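You operate a simulated robot arm through the tools that you are given. There is no shell and no other tool. Be economical: measure what you need, move in short steps, check, and stop when the job is done.

Carry out the task below with a simulated two-armed robot. There is one attempt and no reset: what you move stays moved.

JOB
On the top of the mixing bench, fold the blue cloth in half, so that its two long edges meet.

The check looks at the end state, three seconds after you hand in, the way a careful person would. Anything else that was tipped, shoved, dropped, spilled or broken makes it a failure. Flat cloth is picked up by pressing the open fingertips on it (5 to 10 N) and closing them slowly along it; thin cloth reads only 2 to 8 mm in the jaws.

ROBOT AND FRAMES
Two 7-joint arms with two-finger parallel grippers on one trunk, on a base that drives. Base frame: it is fixed to the floor where the robot stands at the start and does not move with it; the origin is under the middle of the robot, x ahead of it, y to its left, z up; the surface under the hand at the start is at about z = 780. Lengths are in mm, angles in degrees, forces in N, time in s.
The left shoulder is at the start at [70, 177, 995], the right one opposite. With the tool pointing down near the work surface each hand reaches from about 300 to 740 mm from the robot's upright axis, wherever it stands, measured 20 degrees to its own side. Places, roughly: top of the mixing bench [500, 200, 800]. Payload 3.43 kg a hand.
The TCP of each hand is the grasp point between the finger pads, 30 mm short of the fingertips. In the tool frame z runs along the fingers and y along their closing line. Largest opening 94 mm; finger width 28, thickness 10; the body of the gripper, 50 by 96 mm, starts 55 mm behind the TCP.
Orientation is that of the tool frame in the base frame, as a unit quaternion [x, y, z, w]. With the fingers straight down and closing along the base's y, the tool's x points along the base's -x, its y along +y and its z along -z.

CONTROLS
- The arms move only by the tool servo_tool. It takes "left_series", "right_series" or both (then of equal length, played together; a hand with none holds still); each is a list of rows, each an object of numbers (a shift or turn left out is 0, a gripper value left out holds the last): "dx", "dy", "dz": the shift along the tool's x, y, z in units of 150 mm (1.0 is 150 mm); "wx", "wy", "wz": the turn, a rotation vector about the tool's x, y, z in units of 90 degrees (1.0 is 90 degrees); "hand": the opening, from 0 (shut) to 1 (fully open). In form: [{"dx": .., "dy": .., "dz": .., "wx": .., "wy": .., "wz": .., "hand": ..}, ...]. A call has 1 to 10 rows; each row is the pose to reach, as a shift and turn from the pose commanded when the call began, along the tool's axes at that moment. A call with a number of a shift or a turn outside -1 to 1 is refused whole. Each row takes 0.2 s and may step no farther than 50 mm and 8.6 degrees from the row before; otherwise, or with a gripper value out of range, the whole call is refused. Where a pose cannot be reached the arm comes as near as it can. A force on the tool above 40 N (or 10 N above the force at the start of the call, whichever is more), or a blocked arm, ends the call early, and 0.2 s more pass. Each finger travels about 153 mm/s and halts on what it meets, pressing with about 37 N; the grip force reading is that of the motor and also rises with nothing between the fingers. The clock runs only during rows and for 0.2 s after the last one: add rows that repeat a pose to give the fingers time. The reply holds the time, the measured pose of the TCP, the force on the tool along the base axes, the opening and the grip force, in the units named above and with some noise, with the torque about the TCP (base axes, N m) and any sound that the robot's microphone picked up, and new pictures: "views" is both (left out), scene, wrist or none (wrist: the cameras of the hands that moved).
- Cameras (640 x 400 px; columns grow to the right, rows downward): "scene" is now at [129.9, 23.1, 1300.7]; the picture's right is [0.26, -0.97, 0.00], its down [-0.68, -0.18, -0.71] and it looks along [0.69, 0.18, -0.70] (base axes); focal length 292 px, centre (320, 200). "left" rides on the left gripper at [76, -14, -103] in its tool frame; the picture's right is [0.18, 0.98, 0.00], its down [-0.75, 0.14, -0.64] and it looks along [-0.63, 0.12, 0.77] (tool axes); focal length 243 px, centre (320, 200). "right" rides on the right gripper at [76, 14, -102] in its tool frame; the picture's right is [-0.18, 0.98, 0.00], its down [-0.75, -0.14, -0.64] and it looks along [-0.63, -0.12, 0.77] (tool axes); focal length 243 px, centre (320, 200). There is no depth. A picture from a camera that has moved, and an enlarged one, comes with that camera's place and axes in the base frame and with its lens.
- move_column(by): slides the trunk up (or, below 0, down) by that many mm; the arms and the scene camera ride with it, the base frame stays. It gives what a move gives, with no picture.
- drive_base(legs): drives the robot by 1 to 6 legs, each [ahead, turn to the left] in mm and degrees, along the robot's own axes; the way and the turn of a leg run together, so that a leg with both is an arc; at most 1500 mm and 180 degrees a leg. The arms and the cameras ride along, it lands a little off, and it stops where it bumps. It gives what a move gives, and a new picture of the scene camera.
- aim_head(pan, tilt): turns the head with the scene camera to pan (to the left, within 86 degrees either way) and tilt (down, from -29 to 69), counted from straight ahead of the robot. It gives what a move gives, and a new picture of the scene camera.
- enlarge(camera, box): a new picture of the part [left, top, right, bottom] of that camera's present view, enlarged. No time passes.
- hand_in(): hands the job in; it is judged then, once.

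Work in short steps. Places have to be worked out from the pictures, the camera data and where the tool is seen: move nearer, look again, correct. Check each grasp and each placing, and mend what went wrong. You have 120 turns and 260 pictures in all, those below and enlarged ones among them. Open the grippers and draw the arms clear of the work before you hand the job in, unless the task says otherwise; then end with one line.

The tools are called after "Request:" by a JSON object that holds its "method" and its "body". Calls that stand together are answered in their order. servo_tool: Moves the arms, as the interface text tells. Its arguments: {"type":"object","properties":{"left_series":{"type":"array"},"right_series":{"type":"array"},"views":{"type":"string","enum":["both","scene","wrist","none"]}},"required":[]} The other tools are called the same way: move_column (by) slides the trunk up or down; drive_base (legs) drives the base; aim_head (pan, tilt) turns the head that bears the scene camera; enlarge (camera, box) takes an enlarged picture of a part of a camera's view; hand_in () hands the job in.

At the start:

```text
clock: 0.0
left_eef_pos: [471.6, 350.1, 1022.2]
left_tool_rot: [0.0, 1.0, 0.0, 0.0]
left_force: [-0.5, 0.2, -0.2]
left_ft_torque: [-0.02, 0.0, -0.01]
left_width: 93.8
left_finger_force: 0.0
right_eef_pos: [356.8, -32.2, 959.5]
right_tool_rot: [-0.001, 1.0, 0.001, 0.001]
right_force: [0.3, -1.2, -0.1]
right_ft_torque: [0.0, -0.02, 0.0]
right_width: 94.0
right_finger_force: 0.1
trunk travel left (down, up): [-575.0, 265.0]
robot x, y, heading: [-4.0, 0.6, -0.1]
head pan, tilt: [14.9, 44.6]
```

scene: 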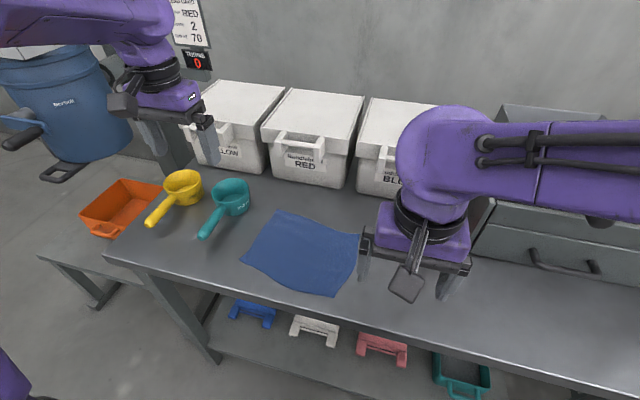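
right: 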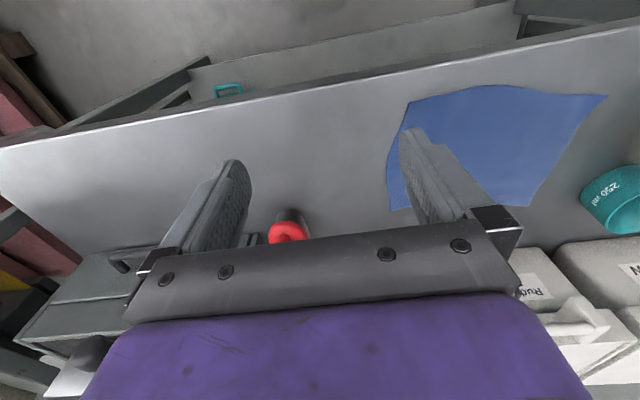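
left: 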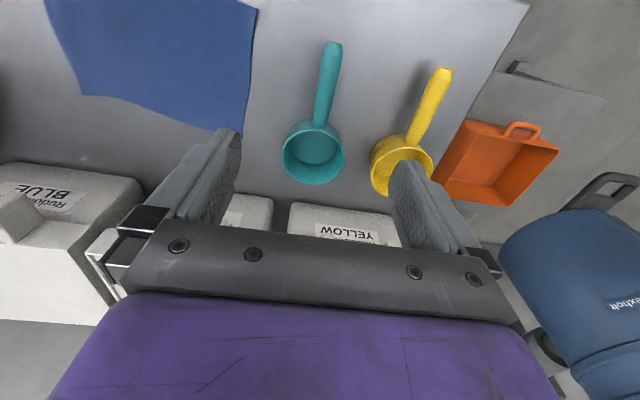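

The cloth lies in the middle of the bench, partly near the right hand. I'll enlarge it to measure its corners.

Request:
{"method": "enlarge", "body": {"camera": "scene", "box": [220, 190, 400, 310]}}

Request:
{"method": "enlarge", "body": {"camera": "right", "box": [360, 60, 640, 240]}}

```text
3.33 times, centred on (310, 250) of scene
camera zoom: at [129.9, 23.1, 1300.7], right [0.26, -0.97, 0.0], down [-0.68, -0.18, -0.71], along [0.69, 0.18, -0.7], focal length 972 px, centre (353, 33)
```

zoom: 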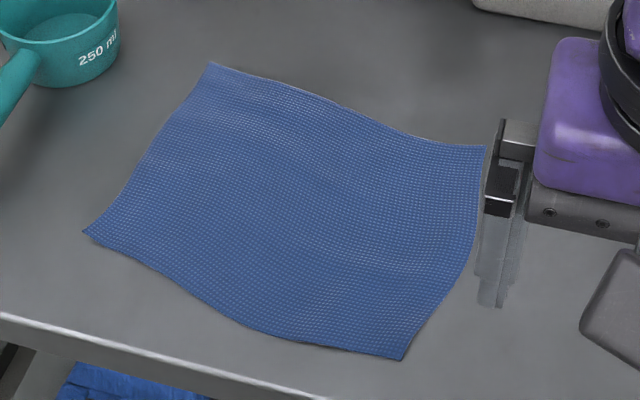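

```text
2.22 times, centred on (500, 150) of right
camera zoom: at [280.9, -19.9, 1061.8], right [0.18, 0.98, 0.0], down [0.75, -0.14, 0.64], along [0.63, -0.12, -0.77], focal length 539 px, centre (-80, 311)
```

zoom: 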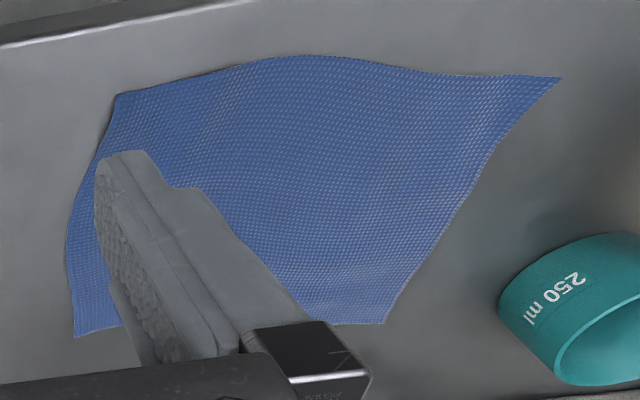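

Both cameras agree: with the surface at z≈780, the corners are about A(582,250), B(557,40), C(391,61) and D(423,276). The long edges (about 212 mm) therefore run roughly along y, turned about 7°.

I plan to pinch the far long edge near both ends, closing perpendicular to it, and fold it over onto the near edge. First I turn both hands and bring them over the far edge, staying high.

Request:
{"method": "servo_tool", "body": {"left_series": [{"dx": -0.06, "dy": -0.07, "dz": 0.04, "wz": 0.095, "hand": 0.45}, {"dx": -0.12, "dy": -0.14, "dz": 0.08, "wz": 0.19}, {"dx": -0.18, "dy": -0.21, "dz": 0.12, "wz": 0.285}, {"dx": -0.24, "dy": -0.28, "dz": 0.16, "wz": 0.38}, {"dx": -0.3, "dy": -0.35, "dz": 0.2, "wz": 0.475}, {"dx": -0.36, "dy": -0.42, "dz": 0.24, "wz": 0.57}, {"dx": -0.42, "dy": -0.49, "dz": 0.28, "wz": 0.665}, {"dx": -0.48, "dy": -0.56, "dz": 0.32, "wz": 0.76}, {"dx": -0.54, "dy": -0.63, "dz": 0.36, "wz": 0.855}, {"dx": -0.6, "dy": -0.7, "dz": 0.4, "wz": 0.95}], "right_series": [{"dx": -0.09, "dy": 0.05, "dz": 0.01, "wz": -0.0917, "hand": 0.45}, {"dx": -0.18, "dy": 0.1, "dz": 0.02, "wz": -0.1834}, {"dx": -0.27, "dy": 0.15, "dz": 0.03, "wz": -0.275}, {"dx": -0.36, "dy": 0.2, "dz": 0.04, "wz": -0.367}, {"dx": -0.45, "dy": 0.25, "dz": 0.05, "wz": -0.4585}, {"dx": -0.54, "dy": 0.3, "dz": 0.06, "wz": -0.55}, {"dx": -0.63, "dy": 0.35, "dz": 0.07, "wz": -0.642}, {"dx": -0.72, "dy": 0.4, "dz": 0.08, "wz": -0.7336}, {"dx": -0.81, "dy": 0.45, "dz": 0.09, "wz": -0.825}, {"dx": -0.9, "dy": 0.5, "dz": 0.1, "wz": -0.917}]}}

```text
clock: 2.2
left_eef_pos: [560.6, 245.3, 961.6]
left_tool_rot: [0.68, 0.733, -0.001, 0.0]
left_force: [0.8, -0.3, 0.8]
left_ft_torque: [-0.04, -0.01, 0.0]
left_width: 42.3
left_finger_force: 0.0
right_eef_pos: [493.2, 42.5, 944.1]
right_tool_rot: [-0.661, 0.751, 0.001, -0.001]
right_force: [-0.4, -0.3, 0.7]
right_ft_torque: [-0.02, 0.0, -0.03]
right_width: 42.4
right_finger_force: 0.0
trunk travel left (down, up): [-575.0, 265.0]
robot x, y, heading: [1.6, 2.8, -0.3]
head pan, tilt: [14.9, 44.6]
camera scene: at [131.3, 23.1, 1300.5], right [0.26, -0.97, 0.0], down [-0.68, -0.18, -0.71], along [0.69, 0.18, -0.7], focal length 292 px, centre (320, 200)
camera right: at [470.5, -32.2, 1046.0], right [-0.95, 0.31, 0.0], down [0.24, 0.73, 0.64], along [0.2, 0.61, -0.77], focal length 243 px, centre (320, 200)
camera left: at [539.3, 320.5, 1063.0], right [0.97, 0.26, 0.0], down [0.2, -0.74, 0.64], along [0.16, -0.62, -0.77], focal length 243 px, centre (320, 200)
```

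scene: 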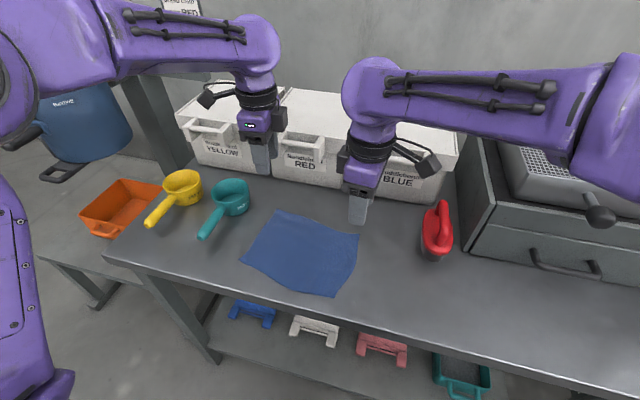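
right: 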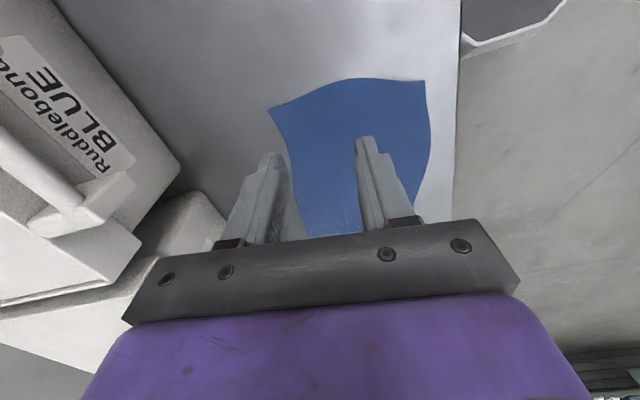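
left: 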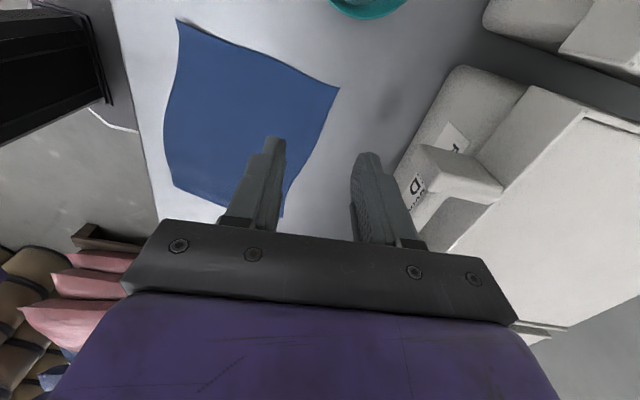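

Both hands turned well. Next I lower them above the far-edge grasp points, left (571,227) and right (552,65), with the tips about 35 mm above the bench.

Request:
{"method": "servo_tool", "body": {"left_series": [{"dx": -0.03, "dy": 0.015, "dz": 0.19, "wz": 0.033}, {"dx": -0.06, "dy": 0.03, "dz": 0.38, "wz": 0.066}, {"dx": -0.095, "dy": 0.045, "dz": 0.58, "wz": 0.1}, {"dx": -0.127, "dy": 0.06, "dz": 0.777, "wz": 0.131}], "right_series": [{"dx": -0.05, "dy": -0.09, "dz": 0.16}, {"dx": -0.1, "dy": -0.18, "dz": 0.33}, {"dx": -0.15, "dy": -0.28, "dz": 0.5}, {"dx": -0.198, "dy": -0.37, "dz": 0.66}]}}

```text
clock: 3.2
left_eef_pos: [570.0, 226.9, 843.9]
left_tool_rot: [0.752, 0.66, 0.0, -0.001]
left_force: [0.2, 0.0, 0.1]
left_ft_torque: [0.0, 0.03, 0.01]
left_width: 42.2
left_finger_force: 0.0
right_eef_pos: [550.2, 62.8, 846.6]
right_tool_rot: [-0.66, 0.751, 0.0, 0.0]
right_force: [0.1, 0.3, -0.5]
right_ft_torque: [-0.02, -0.02, -0.01]
right_width: 42.2
right_finger_force: 0.1
trunk travel left (down, up): [-575.0, 265.0]
robot x, y, heading: [0.4, -1.4, -0.2]
head pan, tilt: [14.9, 44.6]
camera scene: at [131.6, 23.6, 1300.6], right [0.26, -0.97, 0.0], down [-0.68, -0.18, -0.71], along [0.69, 0.18, -0.7], focal length 292 px, centre (320, 200)
camera right: at [527.7, -11.9, 948.6], right [-0.95, 0.31, 0.0], down [0.24, 0.73, 0.64], along [0.2, 0.61, -0.77], focal length 243 px, centre (320, 200)
camera left: at [565.7, 304.8, 945.3], right [1.0, 0.06, 0.0], down [0.04, -0.77, 0.64], along [0.04, -0.64, -0.77], focal length 243 px, centre (320, 200)
```

scene: 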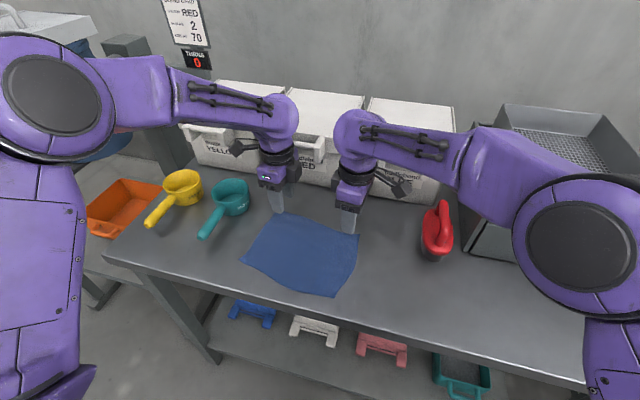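
right: 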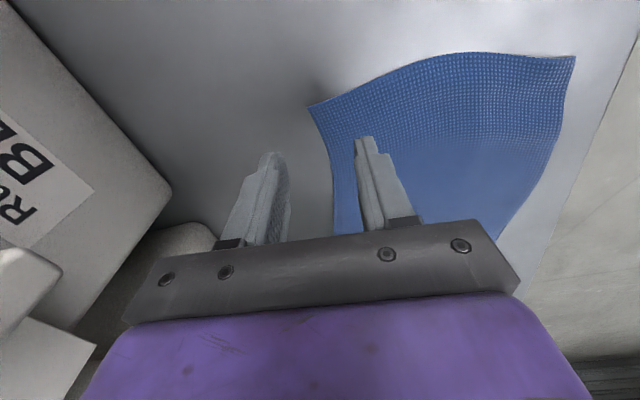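
left: 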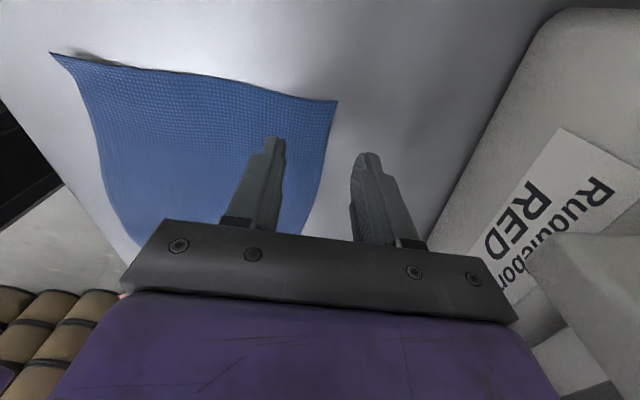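

The edge estimate holds: each TCP is about 9 mm inside the edge, with the far finger just off the cloth. I lower gently until there is light contact.

Request:
{"method": "servo_tool", "body": {"left_series": [{"dz": 0.1}, {"dz": 0.18}, {"dz": 0.21}], "right_series": [{"dz": 0.1}, {"dz": 0.19}, {"dz": 0.228}], "views": "none"}}

```text
clock: 4.0
left_eef_pos: [570.0, 226.8, 811.5]
left_tool_rot: [0.751, 0.661, 0.0, 0.0]
left_force: [-0.4, 0.0, -0.7]
left_ft_torque: [0.01, -0.03, 0.03]
left_width: 42.6
left_finger_force: 0.0
right_eef_pos: [551.5, 64.0, 811.9]
right_tool_rot: [-0.659, 0.752, 0.0, 0.0]
right_force: [-0.4, 0.0, 0.3]
right_ft_torque: [0.05, 0.02, 0.0]
right_width: 42.4
right_finger_force: 0.1
trunk travel left (down, up): [-575.0, 265.0]
robot x, y, heading: [-1.1, 1.6, 0.1]
head pan, tilt: [14.9, 44.6]
```

No contact yet at z≈811.5, so I lower a few millimetres more.

Request:
{"method": "servo_tool", "body": {"left_series": [{"dz": 0.01}, {"dz": 0.02}], "right_series": [{"dz": 0.01}, {"dz": 0.02}], "views": "wrist"}}

```text
clock: 4.6
left_eef_pos: [568.7, 225.6, 811.6]
left_tool_rot: [0.751, 0.661, 0.0, 0.002]
left_force: [0.1, -0.6, 2.7]
left_ft_torque: [0.0, 0.07, -0.02]
left_width: 42.1
left_finger_force: 0.0
right_eef_pos: [549.7, 63.8, 810.3]
right_tool_rot: [-0.66, 0.752, -0.001, 0.003]
right_force: [1.4, 0.5, 17.6]
right_ft_torque: [-0.11, 0.45, -0.01]
right_width: 41.8
right_finger_force: 0.1
trunk travel left (down, up): [-575.0, 265.0]
robot x, y, heading: [2.5, 0.9, -0.1]
head pan, tilt: [14.9, 44.6]
camera right: at [525.8, -11.0, 913.4], right [-0.95, 0.31, 0.0], down [0.23, 0.73, 0.65], along [0.2, 0.61, -0.76], focal length 243 px, centre (320, 200)
camera left: at [563.2, 305.1, 913.3], right [1.0, 0.06, 0.0], down [0.04, -0.77, 0.64], along [0.04, -0.64, -0.77], focal length 243 px, centre (320, 200)
```

right: 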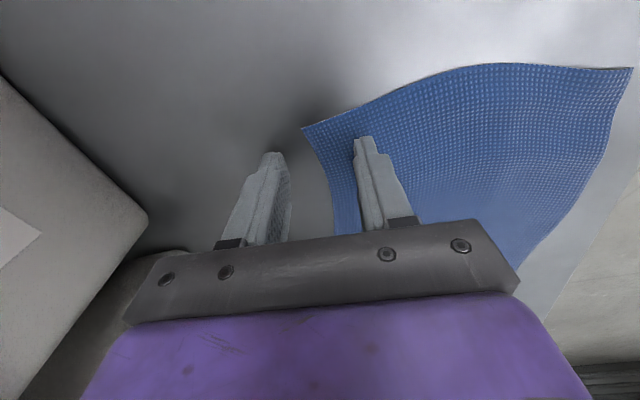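
left: 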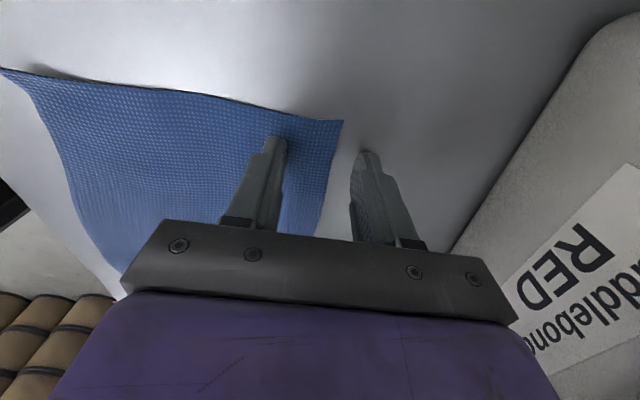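

Both are touching, the left lightly (2.7 N) and the right a bit hard (17.6 N). I even them out and close slowly.

Request:
{"method": "servo_tool", "body": {"left_series": [{"dz": 0.006, "hand": 0.45}, {"dz": 0.006, "hand": 0.4}, {"dz": 0.006, "hand": 0.35}, {"dz": 0.006, "hand": 0.3}, {"dz": 0.006, "hand": 0.25}, {"dz": 0.006, "hand": 0.2}, {"dz": 0.006, "hand": 0.15}, {"dz": 0.006, "hand": 0.1}, {"dz": 0.006, "hand": 0.05}, {"dz": 0.006, "hand": 0.0}], "right_series": [{"dz": -0.006, "hand": 0.45}, {"dz": -0.006, "hand": 0.4}, {"dz": -0.006, "hand": 0.35}, {"dz": -0.006, "hand": 0.3}, {"dz": -0.006, "hand": 0.25}, {"dz": -0.006, "hand": 0.2}, {"dz": -0.006, "hand": 0.15}, {"dz": -0.006, "hand": 0.1}, {"dz": -0.006, "hand": 0.05}, {"dz": -0.006, "hand": 0.0}], "views": "wrist"}}

```text
clock: 6.8
left_eef_pos: [568.4, 226.9, 811.0]
left_tool_rot: [0.751, 0.66, 0.003, 0.001]
left_force: [0.3, -0.9, 7.5]
left_ft_torque: [0.02, 0.0, 0.01]
left_width: 2.4
left_finger_force: 36.6
right_eef_pos: [549.2, 63.9, 811.2]
right_tool_rot: [-0.66, 0.751, 0.0, 0.002]
right_force: [-2.8, 0.0, 21.4]
right_ft_torque: [-0.12, 0.22, 0.02]
right_width: 2.4
right_finger_force: 37.3
trunk travel left (down, up): [-575.0, 265.0]
robot x, y, heading: [1.8, 2.7, 0.1]
head pan, tilt: [14.9, 44.6]
camera right: at [523.7, -11.5, 913.4], right [-0.95, 0.31, 0.0], down [0.23, 0.73, 0.64], along [0.2, 0.61, -0.77], focal length 243 px, centre (320, 200)
camera left: at [562.7, 305.0, 913.2], right [1.0, 0.06, 0.0], down [0.04, -0.77, 0.64], along [0.04, -0.64, -0.77], focal length 243 px, centre (320, 200)
```

right: 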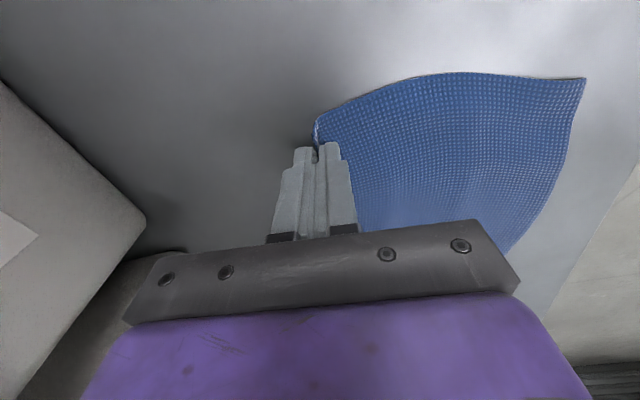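
left: 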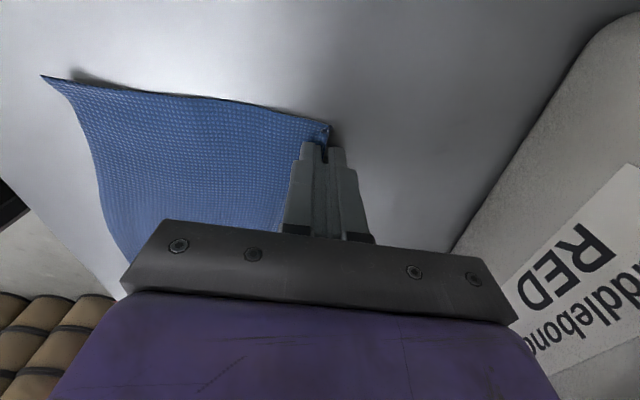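

Both jaws read 2.4 mm with cloth visibly gathered at the tips. I lift 45 mm to check the hold.

Request:
{"method": "servo_tool", "body": {"left_series": [{"dz": -0.08}, {"dz": -0.16}, {"dz": -0.24}, {"dz": -0.32}], "right_series": [{"dz": -0.08}, {"dz": -0.16}, {"dz": -0.24}, {"dz": -0.32}]}}

```text
clock: 7.8
left_eef_pos: [570.8, 229.0, 858.4]
left_tool_rot: [0.751, 0.661, 0.0, 0.0]
left_force: [0.0, 0.3, 1.5]
left_ft_torque: [-0.07, -0.02, -0.01]
left_width: 2.2
left_finger_force: 36.9
right_eef_pos: [550.1, 65.3, 856.3]
right_tool_rot: [-0.66, 0.751, 0.0, 0.0]
right_force: [0.2, 0.3, 0.7]
right_ft_torque: [0.02, 0.04, 0.03]
right_width: 2.4
right_finger_force: 37.2
trunk travel left (down, up): [-575.0, 265.0]
robot x, y, heading: [0.2, 1.5, 0.0]
head pan, tilt: [14.9, 44.6]
camera scene: at [128.9, 23.0, 1300.8], right [0.26, -0.97, 0.0], down [-0.68, -0.18, -0.71], along [0.69, 0.18, -0.7], focal length 292 px, centre (320, 200)
camera right: at [525.7, -10.0, 959.8], right [-0.95, 0.31, 0.0], down [0.24, 0.73, 0.64], along [0.2, 0.61, -0.77], focal length 243 px, centre (320, 200)
camera left: at [565.7, 306.3, 960.3], right [1.0, 0.06, 0.0], down [0.04, -0.77, 0.64], along [0.04, -0.64, -0.77], focal length 243 px, centre (320, 200)
```

scene: 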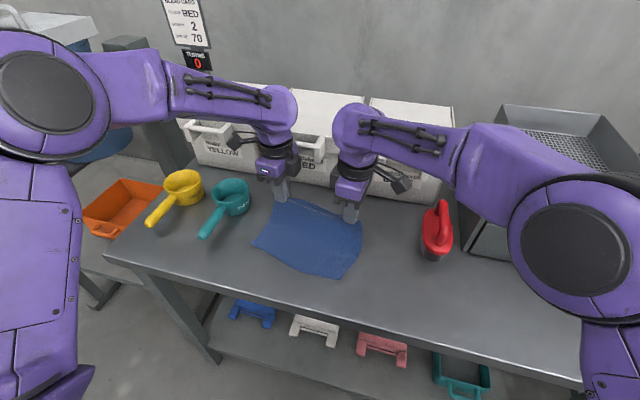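
right: 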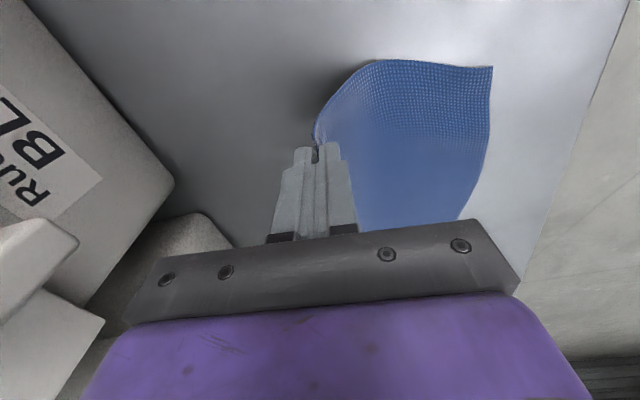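
left: 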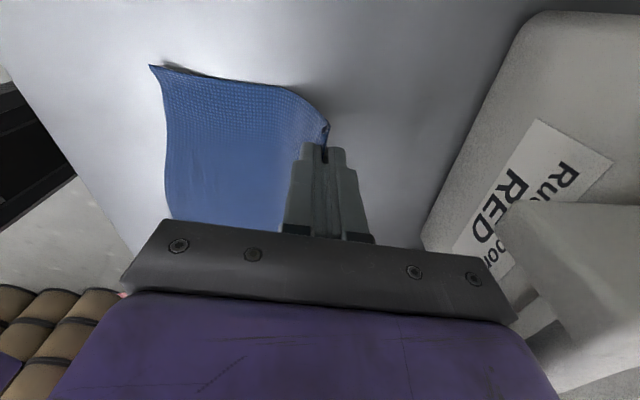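

Both hands hold the edge, and the cloth slid about 30 mm forward, with its near corners now at about (428,59) and (456,265). I look closely at how the edge sits in the jaws.

Request:
{"method": "enlarge", "body": {"camera": "right", "box": [260, 40, 420, 240]}}

Request:
{"method": "enlarge", "body": {"camera": "left", "box": [220, 40, 400, 240]}}

Request:
{"method": "enlarge", "body": {"camera": "scene", "box": [230, 170, 390, 290]}}

```text
2.00 times, centred on (340, 140) of right
camera zoom: at [525.7, -10.0, 959.8], right [-0.95, 0.31, 0.0], down [0.24, 0.73, 0.64], along [0.2, 0.61, -0.77], focal length 485 px, centre (280, 320)
```

zoom: 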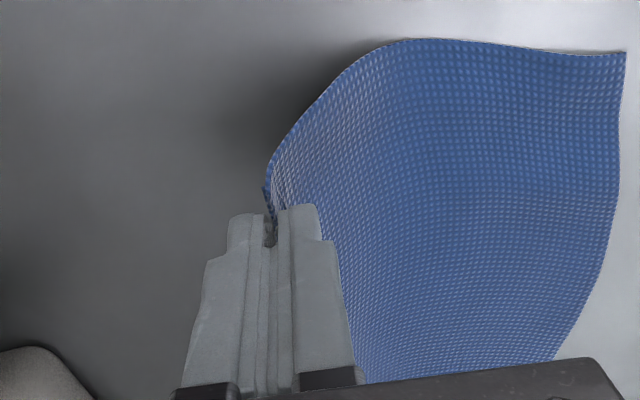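

```text
2.00 times, centred on (310, 140) of left
camera zoom: at [565.7, 306.3, 960.3], right [1.0, 0.06, 0.0], down [0.04, -0.77, 0.64], along [0.04, -0.64, -0.77], focal length 485 px, centre (340, 320)
```

zoom: 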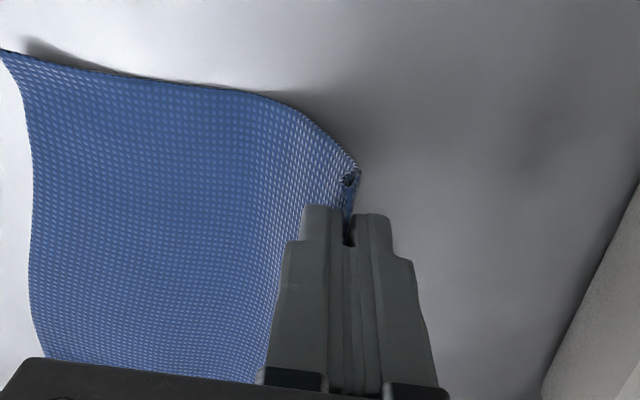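

```text
3.33 times, centred on (310, 230) of scene
camera zoom: at [128.9, 23.0, 1300.8], right [0.26, -0.97, 0.0], down [-0.68, -0.18, -0.71], along [0.69, 0.18, -0.7], focal length 972 px, centre (353, 100)
```

zoom: 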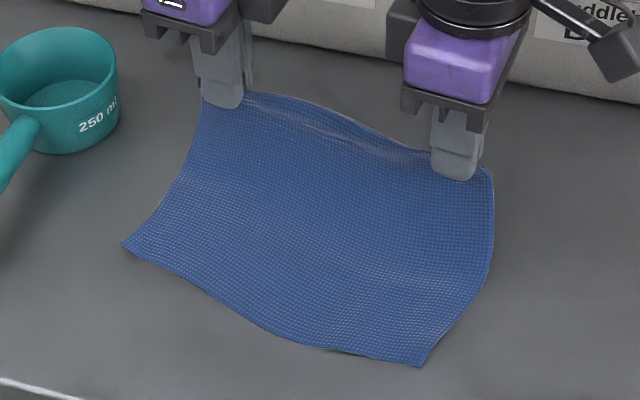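

The grips hold a small tuck right at the edge. Now I swing both hands back along the short direction in an arc, raising them slightly and tilting the hands so the palms come toward the robot.

Request:
{"method": "servo_tool", "body": {"left_series": [{"dy": -0.108, "dz": -0.078, "wx": -0.0889}, {"dy": -0.215, "dz": -0.139, "wx": -0.1778}, {"dy": -0.321, "dz": -0.183, "wx": -0.2667}, {"dy": -0.426, "dz": -0.203, "wx": -0.3556}, {"dy": -0.529, "dz": -0.2, "wx": -0.4444}], "right_series": [{"dy": 0.108, "dz": -0.078, "wx": 0.0889}, {"dy": 0.215, "dz": -0.139, "wx": 0.1778}, {"dy": 0.321, "dz": -0.183, "wx": 0.2667}, {"dy": 0.426, "dz": -0.203, "wx": 0.3556}, {"dy": 0.529, "dz": -0.2, "wx": 0.4444}]}}

```text
clock: 8.5
left_eef_pos: [532.9, 226.8, 876.0]
left_tool_rot: [0.744, 0.651, 0.096, 0.114]
left_force: [-3.7, -16.2, -7.5]
left_ft_torque: [-0.27, 0.13, -0.14]
left_width: 2.2
left_finger_force: 37.3
right_eef_pos: [504.8, 62.2, 814.6]
right_tool_rot: [-0.634, 0.771, -0.025, 0.053]
right_force: [3.5, 16.4, 7.2]
right_ft_torque: [0.56, -0.14, 0.07]
right_width: 2.4
right_finger_force: 37.1
trunk travel left (down, up): [-575.0, 265.0]
robot x, y, heading: [-0.1, 3.4, -0.0]
head pan, tilt: [14.9, 44.6]
stopped in row 3 (right hand): the force on the tool passed its limit at 95 N (the readings are from after the stop); the commanded pose is now the measured one
camera scene: at [129.6, 23.1, 1300.6], right [0.26, -0.97, 0.0], down [-0.68, -0.18, -0.71], along [0.69, 0.18, -0.7], focal length 292 px, centre (320, 200)
camera right: at [465.3, -14.7, 910.2], right [-0.92, 0.37, -0.1], down [0.21, 0.69, 0.69], along [0.32, 0.62, -0.72], focal length 243 px, centre (320, 200)
camera left: at [498.6, 309.5, 969.2], right [0.96, 0.06, 0.29], down [-0.15, -0.74, 0.66], along [0.25, -0.68, -0.69], focal length 243 px, centre (320, 200)
```

scene: 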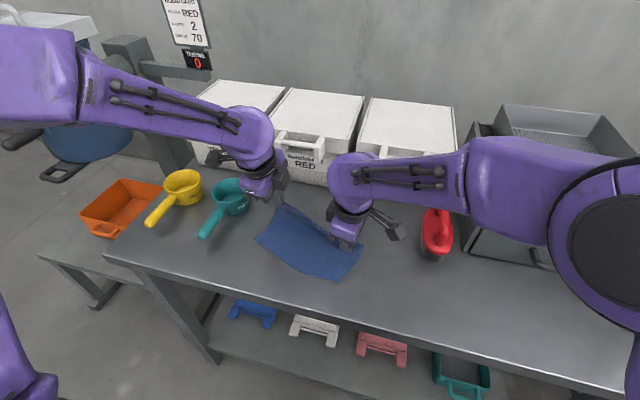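
right: 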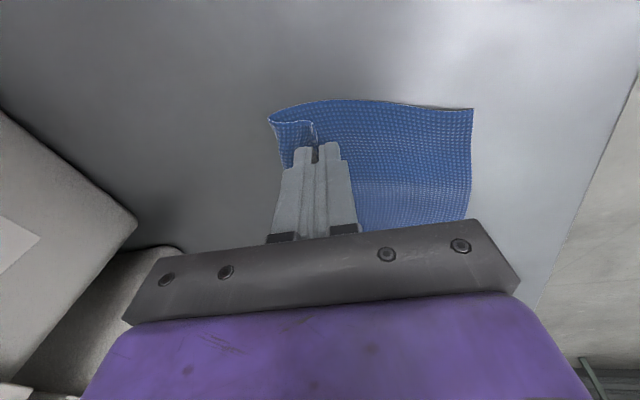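
left: 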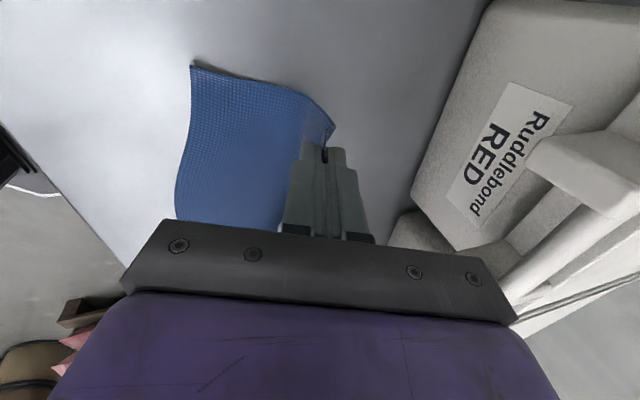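

The right arm could not follow the tilt, so its tips dropped onto the bench and stopped the move, but the cloth is still held. I raise the right hand back to the left hand's height.

Request:
{"method": "servo_tool", "body": {"right_series": [{"dz": -0.1}, {"dz": -0.2}, {"dz": -0.3}, {"dz": -0.39}, {"dz": -0.39}]}}

```text
clock: 9.7
left_eef_pos: [533.9, 229.2, 877.4]
left_tool_rot: [0.743, 0.653, 0.097, 0.115]
left_force: [-0.8, -0.4, 0.3]
left_ft_torque: [-0.05, 0.02, 0.01]
left_width: 2.2
left_finger_force: 37.3
right_eef_pos: [497.1, 59.9, 867.6]
right_tool_rot: [-0.636, 0.77, -0.029, 0.049]
right_force: [0.8, 2.2, 0.3]
right_ft_torque: [0.08, 0.0, 0.04]
right_width: 2.5
right_finger_force: 37.3
trunk travel left (down, up): [-575.0, 265.0]
robot x, y, heading: [-2.3, 1.2, 0.2]
head pan, tilt: [14.9, 44.6]
camera scene: at [130.0, 23.3, 1300.7], right [0.26, -0.97, 0.0], down [-0.68, -0.18, -0.71], along [0.69, 0.18, -0.7], focal length 292 px, centre (320, 200)
camera right: at [458.7, -14.7, 965.9], right [-0.93, 0.37, -0.1], down [0.21, 0.7, 0.68], along [0.32, 0.61, -0.73], focal length 243 px, centre (320, 200)
```

scene: 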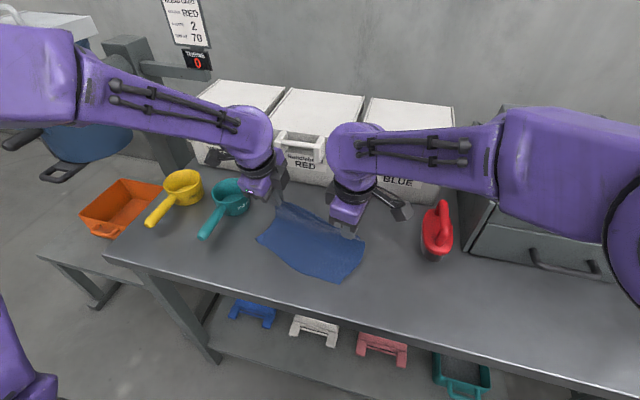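
right: 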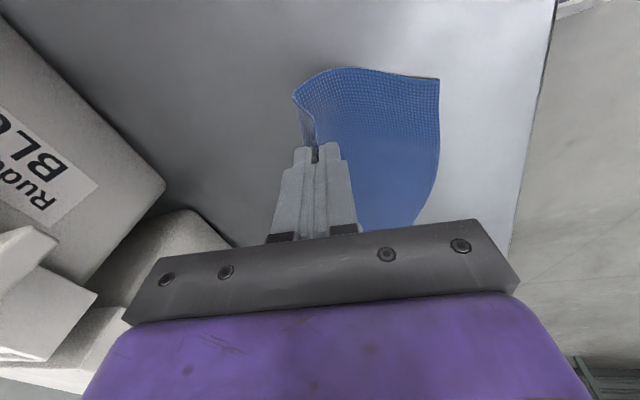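

The right hand recovered and the cloth is still held by both. I continue straight back without extra tilt, in a small step, to see whether the right arm can translate.

Request:
{"method": "servo_tool", "body": {"left_series": [{"dx": 0.002, "dy": -0.072, "dz": -0.022}, {"dx": 0.004, "dy": -0.145, "dz": -0.045}, {"dx": 0.006, "dy": -0.218, "dz": -0.068}, {"dx": 0.008, "dy": -0.29, "dz": -0.09}], "right_series": [{"dx": -0.006, "dy": 0.05, "dz": -0.025}, {"dx": -0.012, "dy": 0.1, "dz": -0.05}, {"dx": -0.018, "dy": 0.15, "dz": -0.075}, {"dx": -0.025, "dy": 0.198, "dz": -0.1}]}}

```text
clock: 10.7
left_eef_pos: [488.6, 235.3, 879.8]
left_tool_rot: [0.742, 0.653, 0.098, 0.115]
left_force: [0.4, -0.4, -1.0]
left_ft_torque: [-0.02, 0.01, 0.02]
left_width: 2.2
left_finger_force: 37.3
right_eef_pos: [467.5, 66.9, 881.0]
right_tool_rot: [-0.636, 0.769, -0.029, 0.05]
right_force: [0.0, -0.8, -0.3]
right_ft_torque: [0.0, -0.03, 0.02]
right_width: 2.4
right_finger_force: 36.6
trunk travel left (down, up): [-575.0, 265.0]
robot x, y, heading: [-0.4, -1.9, 0.1]
head pan, tilt: [14.9, 44.6]
camera scene: at [128.9, 23.4, 1300.8], right [0.26, -0.97, 0.0], down [-0.68, -0.18, -0.71], along [0.69, 0.18, -0.7], focal length 292 px, centre (320, 200)
camera right: at [427.8, -7.2, 978.4], right [-0.93, 0.37, -0.1], down [0.21, 0.7, 0.68], along [0.32, 0.61, -0.72], focal length 243 px, centre (320, 200)
camera left: at [453.9, 317.8, 972.2], right [0.95, 0.06, 0.29], down [-0.15, -0.74, 0.66], along [0.26, -0.67, -0.69], focal length 243 px, centre (320, 200)
```

scene: 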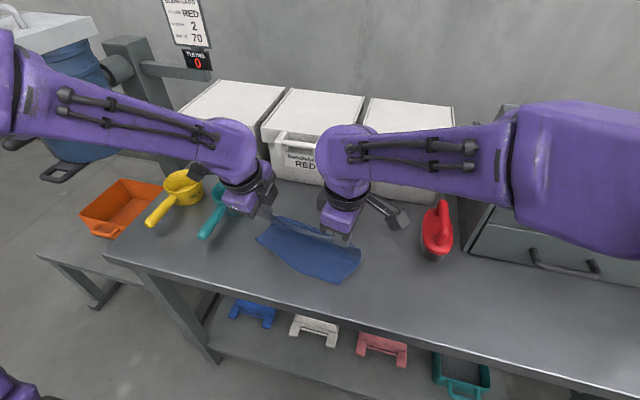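
right: 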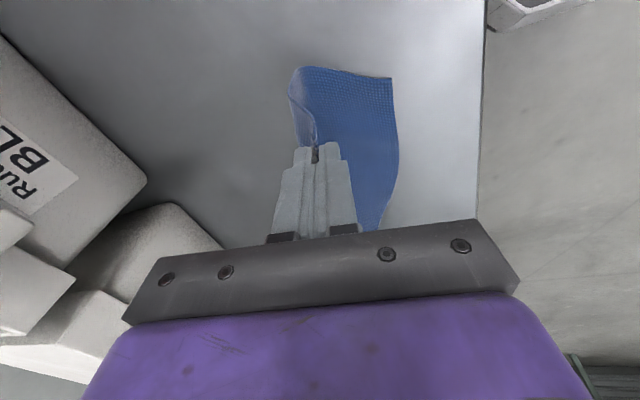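
left: 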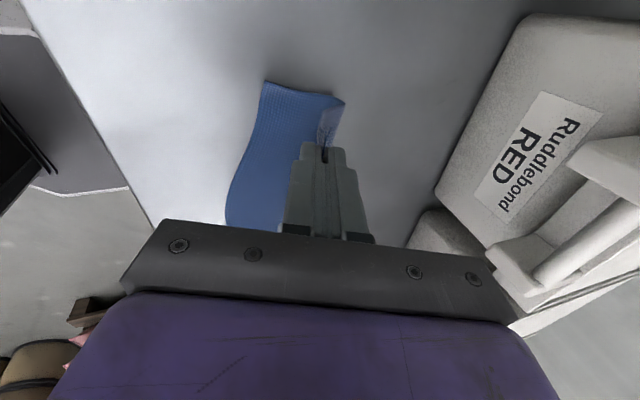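

The fold is developing well. I check the near edge's current position in the scene view.

Request:
{"method": "enlarge", "body": {"camera": "scene", "box": [230, 170, 390, 290]}}

```text
3.33 times, centred on (310, 230) of scene
camera zoom: at [128.9, 23.4, 1300.8], right [0.26, -0.97, 0.0], down [-0.68, -0.18, -0.71], along [0.69, 0.18, -0.7], focal length 972 px, centre (353, 100)
```

zoom: 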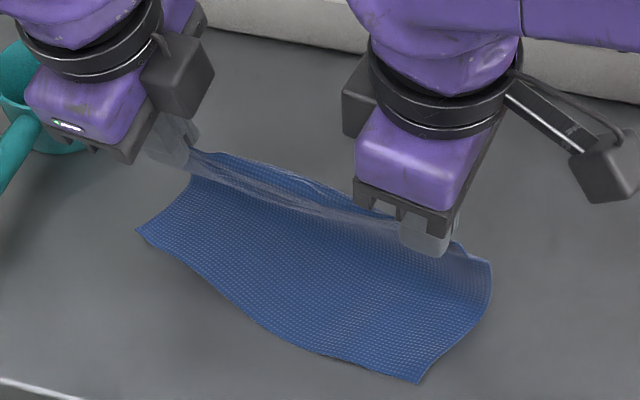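

The near edge is now roughly C(419,60) to D(478,262). Before placing I look at how the edge strip lies at each pinch.

Request:
{"method": "enlarge", "body": {"camera": "left", "box": [260, 70, 380, 170]}}

Request:
{"method": "enlarge", "body": {"camera": "right", "box": [260, 50, 400, 170]}}

```text
4.00 times, centred on (320, 120) of left
camera zoom: at [453.9, 317.8, 972.2], right [0.95, 0.06, 0.29], down [-0.15, -0.74, 0.66], along [0.26, -0.67, -0.69], focal length 970 px, centre (320, 520)
```

zoom: 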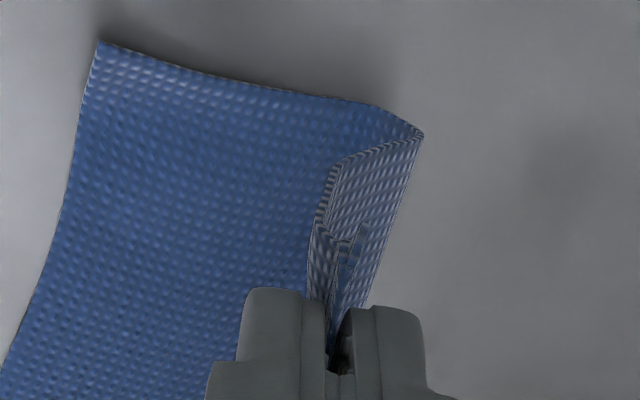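

```text
3.33 times, centred on (330, 110) of right
camera zoom: at [427.8, -7.2, 978.4], right [-0.93, 0.37, -0.1], down [0.21, 0.7, 0.68], along [0.32, 0.61, -0.72], focal length 809 px, centre (287, 500)
```

zoom: 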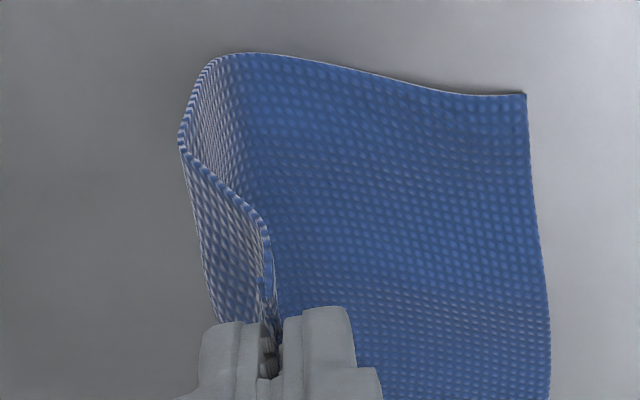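

The right pinch holds the edge turned up, and the left has a small tuck on top that can be opened later. I carry both hands down most of the way toward the near edge.

Request:
{"method": "servo_tool", "body": {"left_series": [{"dy": -0.07, "dz": 0.03}, {"dy": -0.12, "dz": 0.1}, {"dy": -0.165, "dz": 0.18}, {"dy": -0.2, "dz": 0.26}, {"dy": -0.225, "dz": 0.31}], "right_series": [{"dx": -0.008, "dy": 0.08, "dz": 0.03}, {"dx": -0.015, "dy": 0.15, "dz": 0.1}, {"dx": -0.022, "dy": 0.21, "dz": 0.18}, {"dx": -0.028, "dy": 0.26, "dz": 0.26}, {"dx": -0.032, "dy": 0.3, "dz": 0.33}]}}

Request:
{"method": "enlarge", "body": {"camera": "scene", "box": [230, 170, 390, 290]}}

```text
clock: 11.9
left_eef_pos: [471.9, 236.3, 823.8]
left_tool_rot: [0.742, 0.653, 0.098, 0.115]
left_force: [0.1, -0.3, -0.3]
left_ft_torque: [-0.03, 0.04, 0.02]
left_width: 2.2
left_finger_force: 36.4
right_eef_pos: [440.3, 82.4, 843.7]
right_tool_rot: [-0.626, 0.776, -0.019, 0.066]
right_force: [1.0, 0.3, -0.2]
right_ft_torque: [0.0, 0.03, -0.02]
right_width: 2.2
right_finger_force: 37.0
trunk travel left (down, up): [-575.0, 265.0]
robot x, y, heading: [0.8, -0.8, 0.1]
head pan, tilt: [14.9, 44.6]
camera scene: at [130.0, 23.2, 1300.7], right [0.26, -0.97, 0.0], down [-0.68, -0.18, -0.71], along [0.69, 0.18, -0.7], focal length 292 px, centre (320, 200)
camera right: at [397.8, 3.7, 938.4], right [-0.92, 0.39, -0.1], down [0.21, 0.67, 0.71], along [0.34, 0.63, -0.7], focal length 243 px, centre (320, 200)
camera left: at [437.3, 319.8, 915.2], right [0.95, 0.06, 0.29], down [-0.15, -0.74, 0.66], along [0.25, -0.67, -0.69], focal length 243 px, centre (320, 200)
```

scene: 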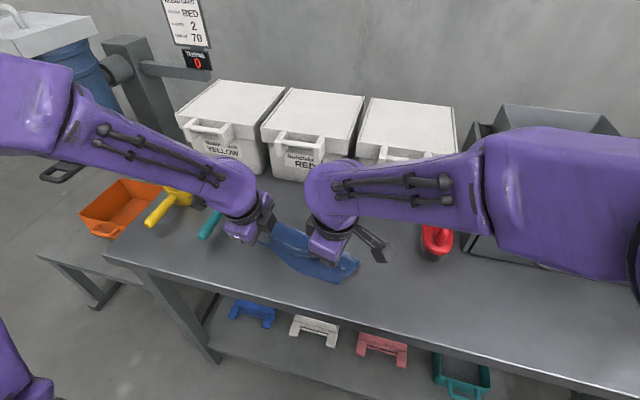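
right: 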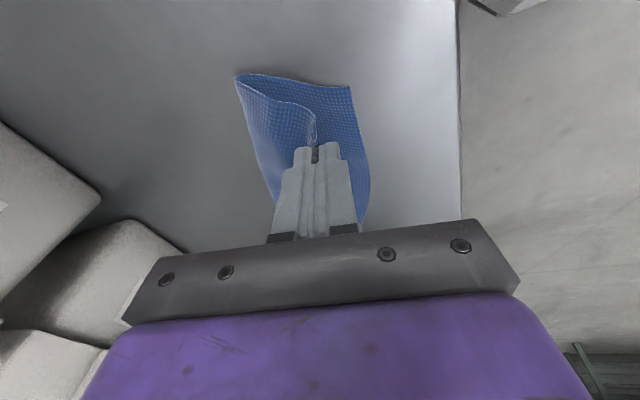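
left: 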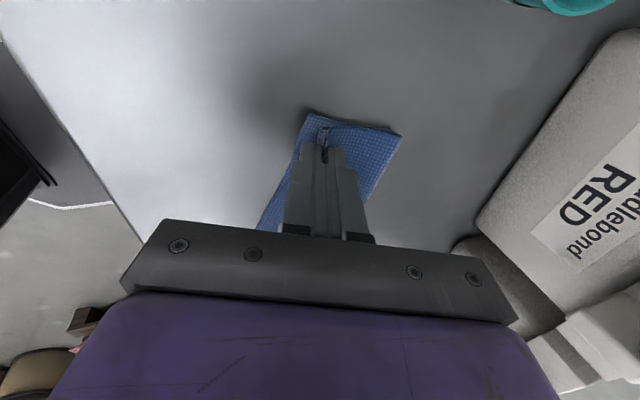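

```text
3.33 times, centred on (310, 230) of scene
camera zoom: at [130.0, 23.2, 1300.7], right [0.26, -0.97, 0.0], down [-0.68, -0.18, -0.71], along [0.69, 0.18, -0.7], focal length 972 px, centre (353, 100)
```

zoom: 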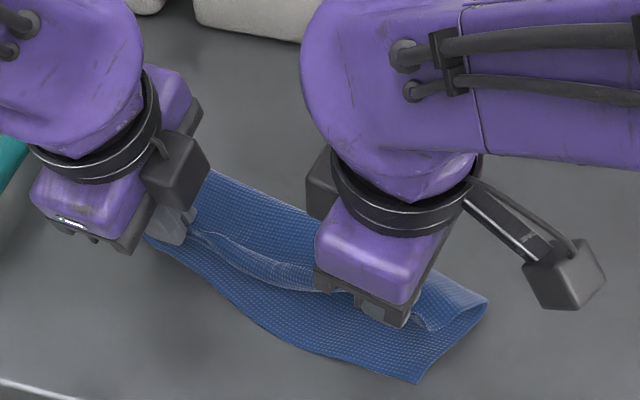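

The right wrist is again at a limit: it sits at z 844, not the commanded 827. Turning it back about vertical by about 14° also matches the cloth's present angle, so I try that.

Request:
{"method": "servo_tool", "body": {"right_series": [{"wz": 0.08}, {"wz": 0.16}, {"wz": 0.16}], "views": "wrist"}}

```text
clock: 12.9
left_eef_pos: [472.9, 237.9, 822.8]
left_tool_rot: [0.744, 0.651, 0.097, 0.116]
left_force: [0.6, -0.2, 0.0]
left_ft_torque: [0.03, 0.03, 0.03]
left_width: 2.4
left_finger_force: 37.0
right_eef_pos: [446.3, 76.1, 850.7]
right_tool_rot: [-0.513, 0.856, 0.006, 0.072]
right_force: [0.8, 0.9, -0.2]
right_ft_torque: [-0.02, 0.01, 0.07]
right_width: 2.4
right_finger_force: 37.0
trunk travel left (down, up): [-575.0, 265.0]
robot x, y, heading: [-2.3, 0.3, -0.0]
head pan, tilt: [14.9, 44.6]
stopped in row 3 (right hand): the arm was blocked; the commanded pose is now the measured one
camera right: at [386.1, 7.6, 940.6], right [-0.78, 0.63, -0.04], down [0.4, 0.54, 0.74], along [0.49, 0.56, -0.67], focal length 243 px, centre (320, 200)
```

right: 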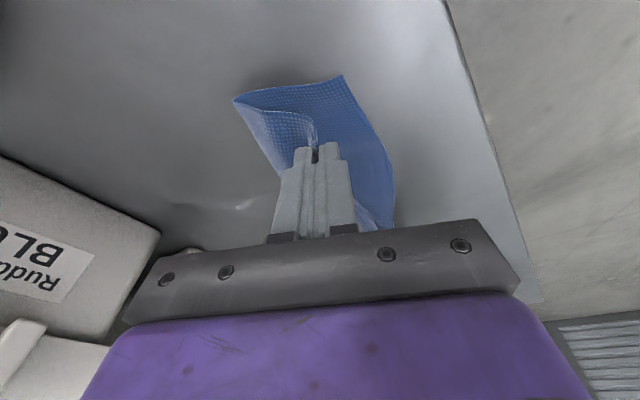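

The arm reports blocked, with the tool 8° off vertical. I try straightening the right tool while lowering it 15 mm.

Request:
{"method": "servo_tool", "body": {"right_series": [{"wx": -0.02, "wy": 0.041, "dz": 0.03}, {"wx": -0.04, "wy": 0.082, "dz": 0.07}, {"wx": -0.04, "wy": 0.082, "dz": 0.1}], "views": "scene"}}

```text
clock: 13.7
left_eef_pos: [472.0, 237.1, 822.9]
left_tool_rot: [0.743, 0.653, 0.097, 0.115]
left_force: [0.0, -0.1, -0.8]
left_ft_torque: [0.0, 0.01, 0.0]
left_width: 2.4
left_finger_force: 36.8
right_eef_pos: [455.4, 75.1, 851.6]
right_tool_rot: [-0.505, 0.863, 0.013, 0.013]
right_force: [0.6, -0.7, -1.0]
right_ft_torque: [0.0, -0.01, 0.03]
right_width: 2.4
right_finger_force: 37.6
trunk travel left (down, up): [-575.0, 265.0]
robot x, y, heading: [0.9, 0.0, 0.1]
head pan, tilt: [14.9, 44.6]
camera scene: at [129.5, 23.4, 1300.7], right [0.26, -0.97, 0.0], down [-0.68, -0.18, -0.71], along [0.69, 0.18, -0.7], focal length 292 px, centre (320, 200)
```

scene: 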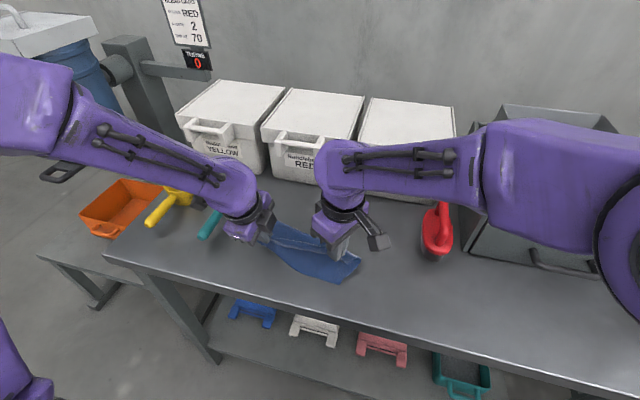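

The right arm seems to be at a position limit, neither lower nor closer. Lowering the trunk instead moves both hands down, so I first raise the left by 26 mm and bring the right as near to the target as it goes.

Request:
{"method": "servo_tool", "body": {"left_series": [{"dz": -0.09, "dy": 0.025}, {"dz": -0.17, "dy": 0.05}, {"dz": -0.17, "dy": 0.05}], "right_series": [{"dx": 0.0, "dy": 0.04, "dz": -0.07}, {"dx": 0.003, "dy": 0.08, "dz": -0.07}, {"dx": 0.003, "dy": 0.08, "dz": -0.07}], "views": "none"}}

```text
clock: 14.5
left_eef_pos: [471.4, 236.1, 848.7]
left_tool_rot: [0.743, 0.652, 0.098, 0.115]
left_force: [0.3, -1.1, -1.6]
left_ft_torque: [0.01, 0.0, 0.03]
left_width: 2.4
left_finger_force: 36.8
right_eef_pos: [443.4, 76.7, 850.6]
right_tool_rot: [-0.502, 0.865, 0.015, 0.003]
right_force: [0.1, 0.0, 0.2]
right_ft_torque: [-0.02, 0.0, 0.04]
right_width: 2.5
right_finger_force: 37.0
trunk travel left (down, up): [-575.0, 265.0]
robot x, y, heading: [-0.4, 2.8, 0.2]
head pan, tilt: [14.9, 44.6]
```

Both tips are now at about z 820, so I lower the trunk by 30 mm.

Request:
{"method": "move_column", "body": {"by": -30}}

Request:
{"method": "enlarge", "body": {"camera": "scene", "box": [230, 170, 390, 290]}}

Request:
{"method": "enlarge", "body": {"camera": "right", "box": [200, 50, 440, 220]}}

Request:
{"method": "enlarge", "body": {"camera": "left", "box": [200, 50, 440, 220]}}

```text
clock: 15.2
left_eef_pos: [470.8, 235.6, 819.1]
left_tool_rot: [0.743, 0.652, 0.096, 0.115]
left_force: [-0.2, 0.6, 0.7]
left_ft_torque: [0.01, 0.02, 0.03]
left_width: 2.3
left_finger_force: 36.7
right_eef_pos: [444.4, 78.7, 823.8]
right_tool_rot: [-0.503, 0.864, 0.014, 0.007]
right_force: [-0.5, -0.1, 0.3]
right_ft_torque: [-0.01, -0.01, 0.05]
right_width: 2.6
right_finger_force: 36.9
trunk travel left (down, up): [-545.0, 295.0]
robot x, y, heading: [2.9, -2.0, -0.1]
head pan, tilt: [14.9, 44.6]
```

```text
3.33 times, centred on (310, 230) of scene
camera zoom: at [129.3, 23.0, 1270.7], right [0.26, -0.97, 0.0], down [-0.68, -0.18, -0.71], along [0.69, 0.18, -0.7], focal length 972 px, centre (353, 100)
```

zoom: 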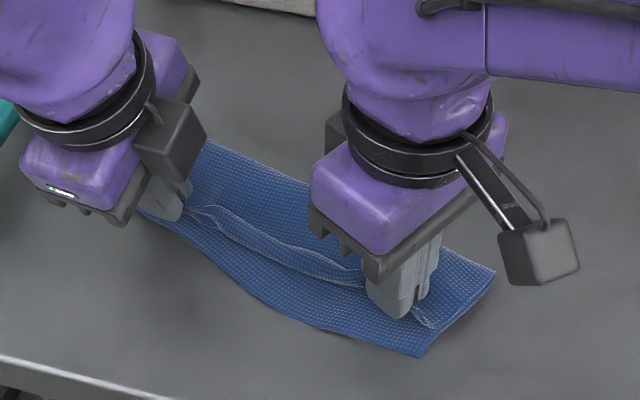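

```text
2.35 times, centred on (320, 135) of right
camera zoom: at [393.8, 15.1, 925.1], right [-0.76, 0.64, 0.02], down [0.5, 0.57, 0.66], along [0.41, 0.51, -0.75], focal length 571 px, centre (320, 353)
```

zoom: 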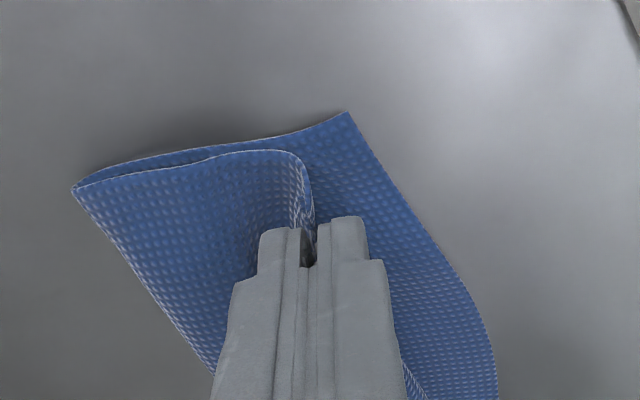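

```text
2.35 times, centred on (320, 135) of left
camera zoom: at [435.6, 318.3, 911.9], right [0.95, 0.06, 0.29], down [-0.15, -0.74, 0.66], along [0.26, -0.67, -0.69], focal length 571 px, centre (320, 353)
```

zoom: 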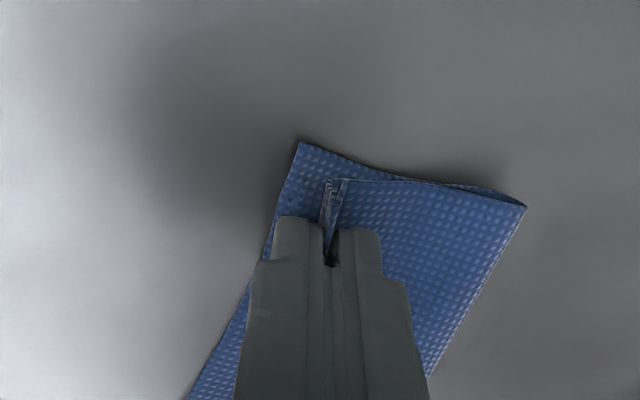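

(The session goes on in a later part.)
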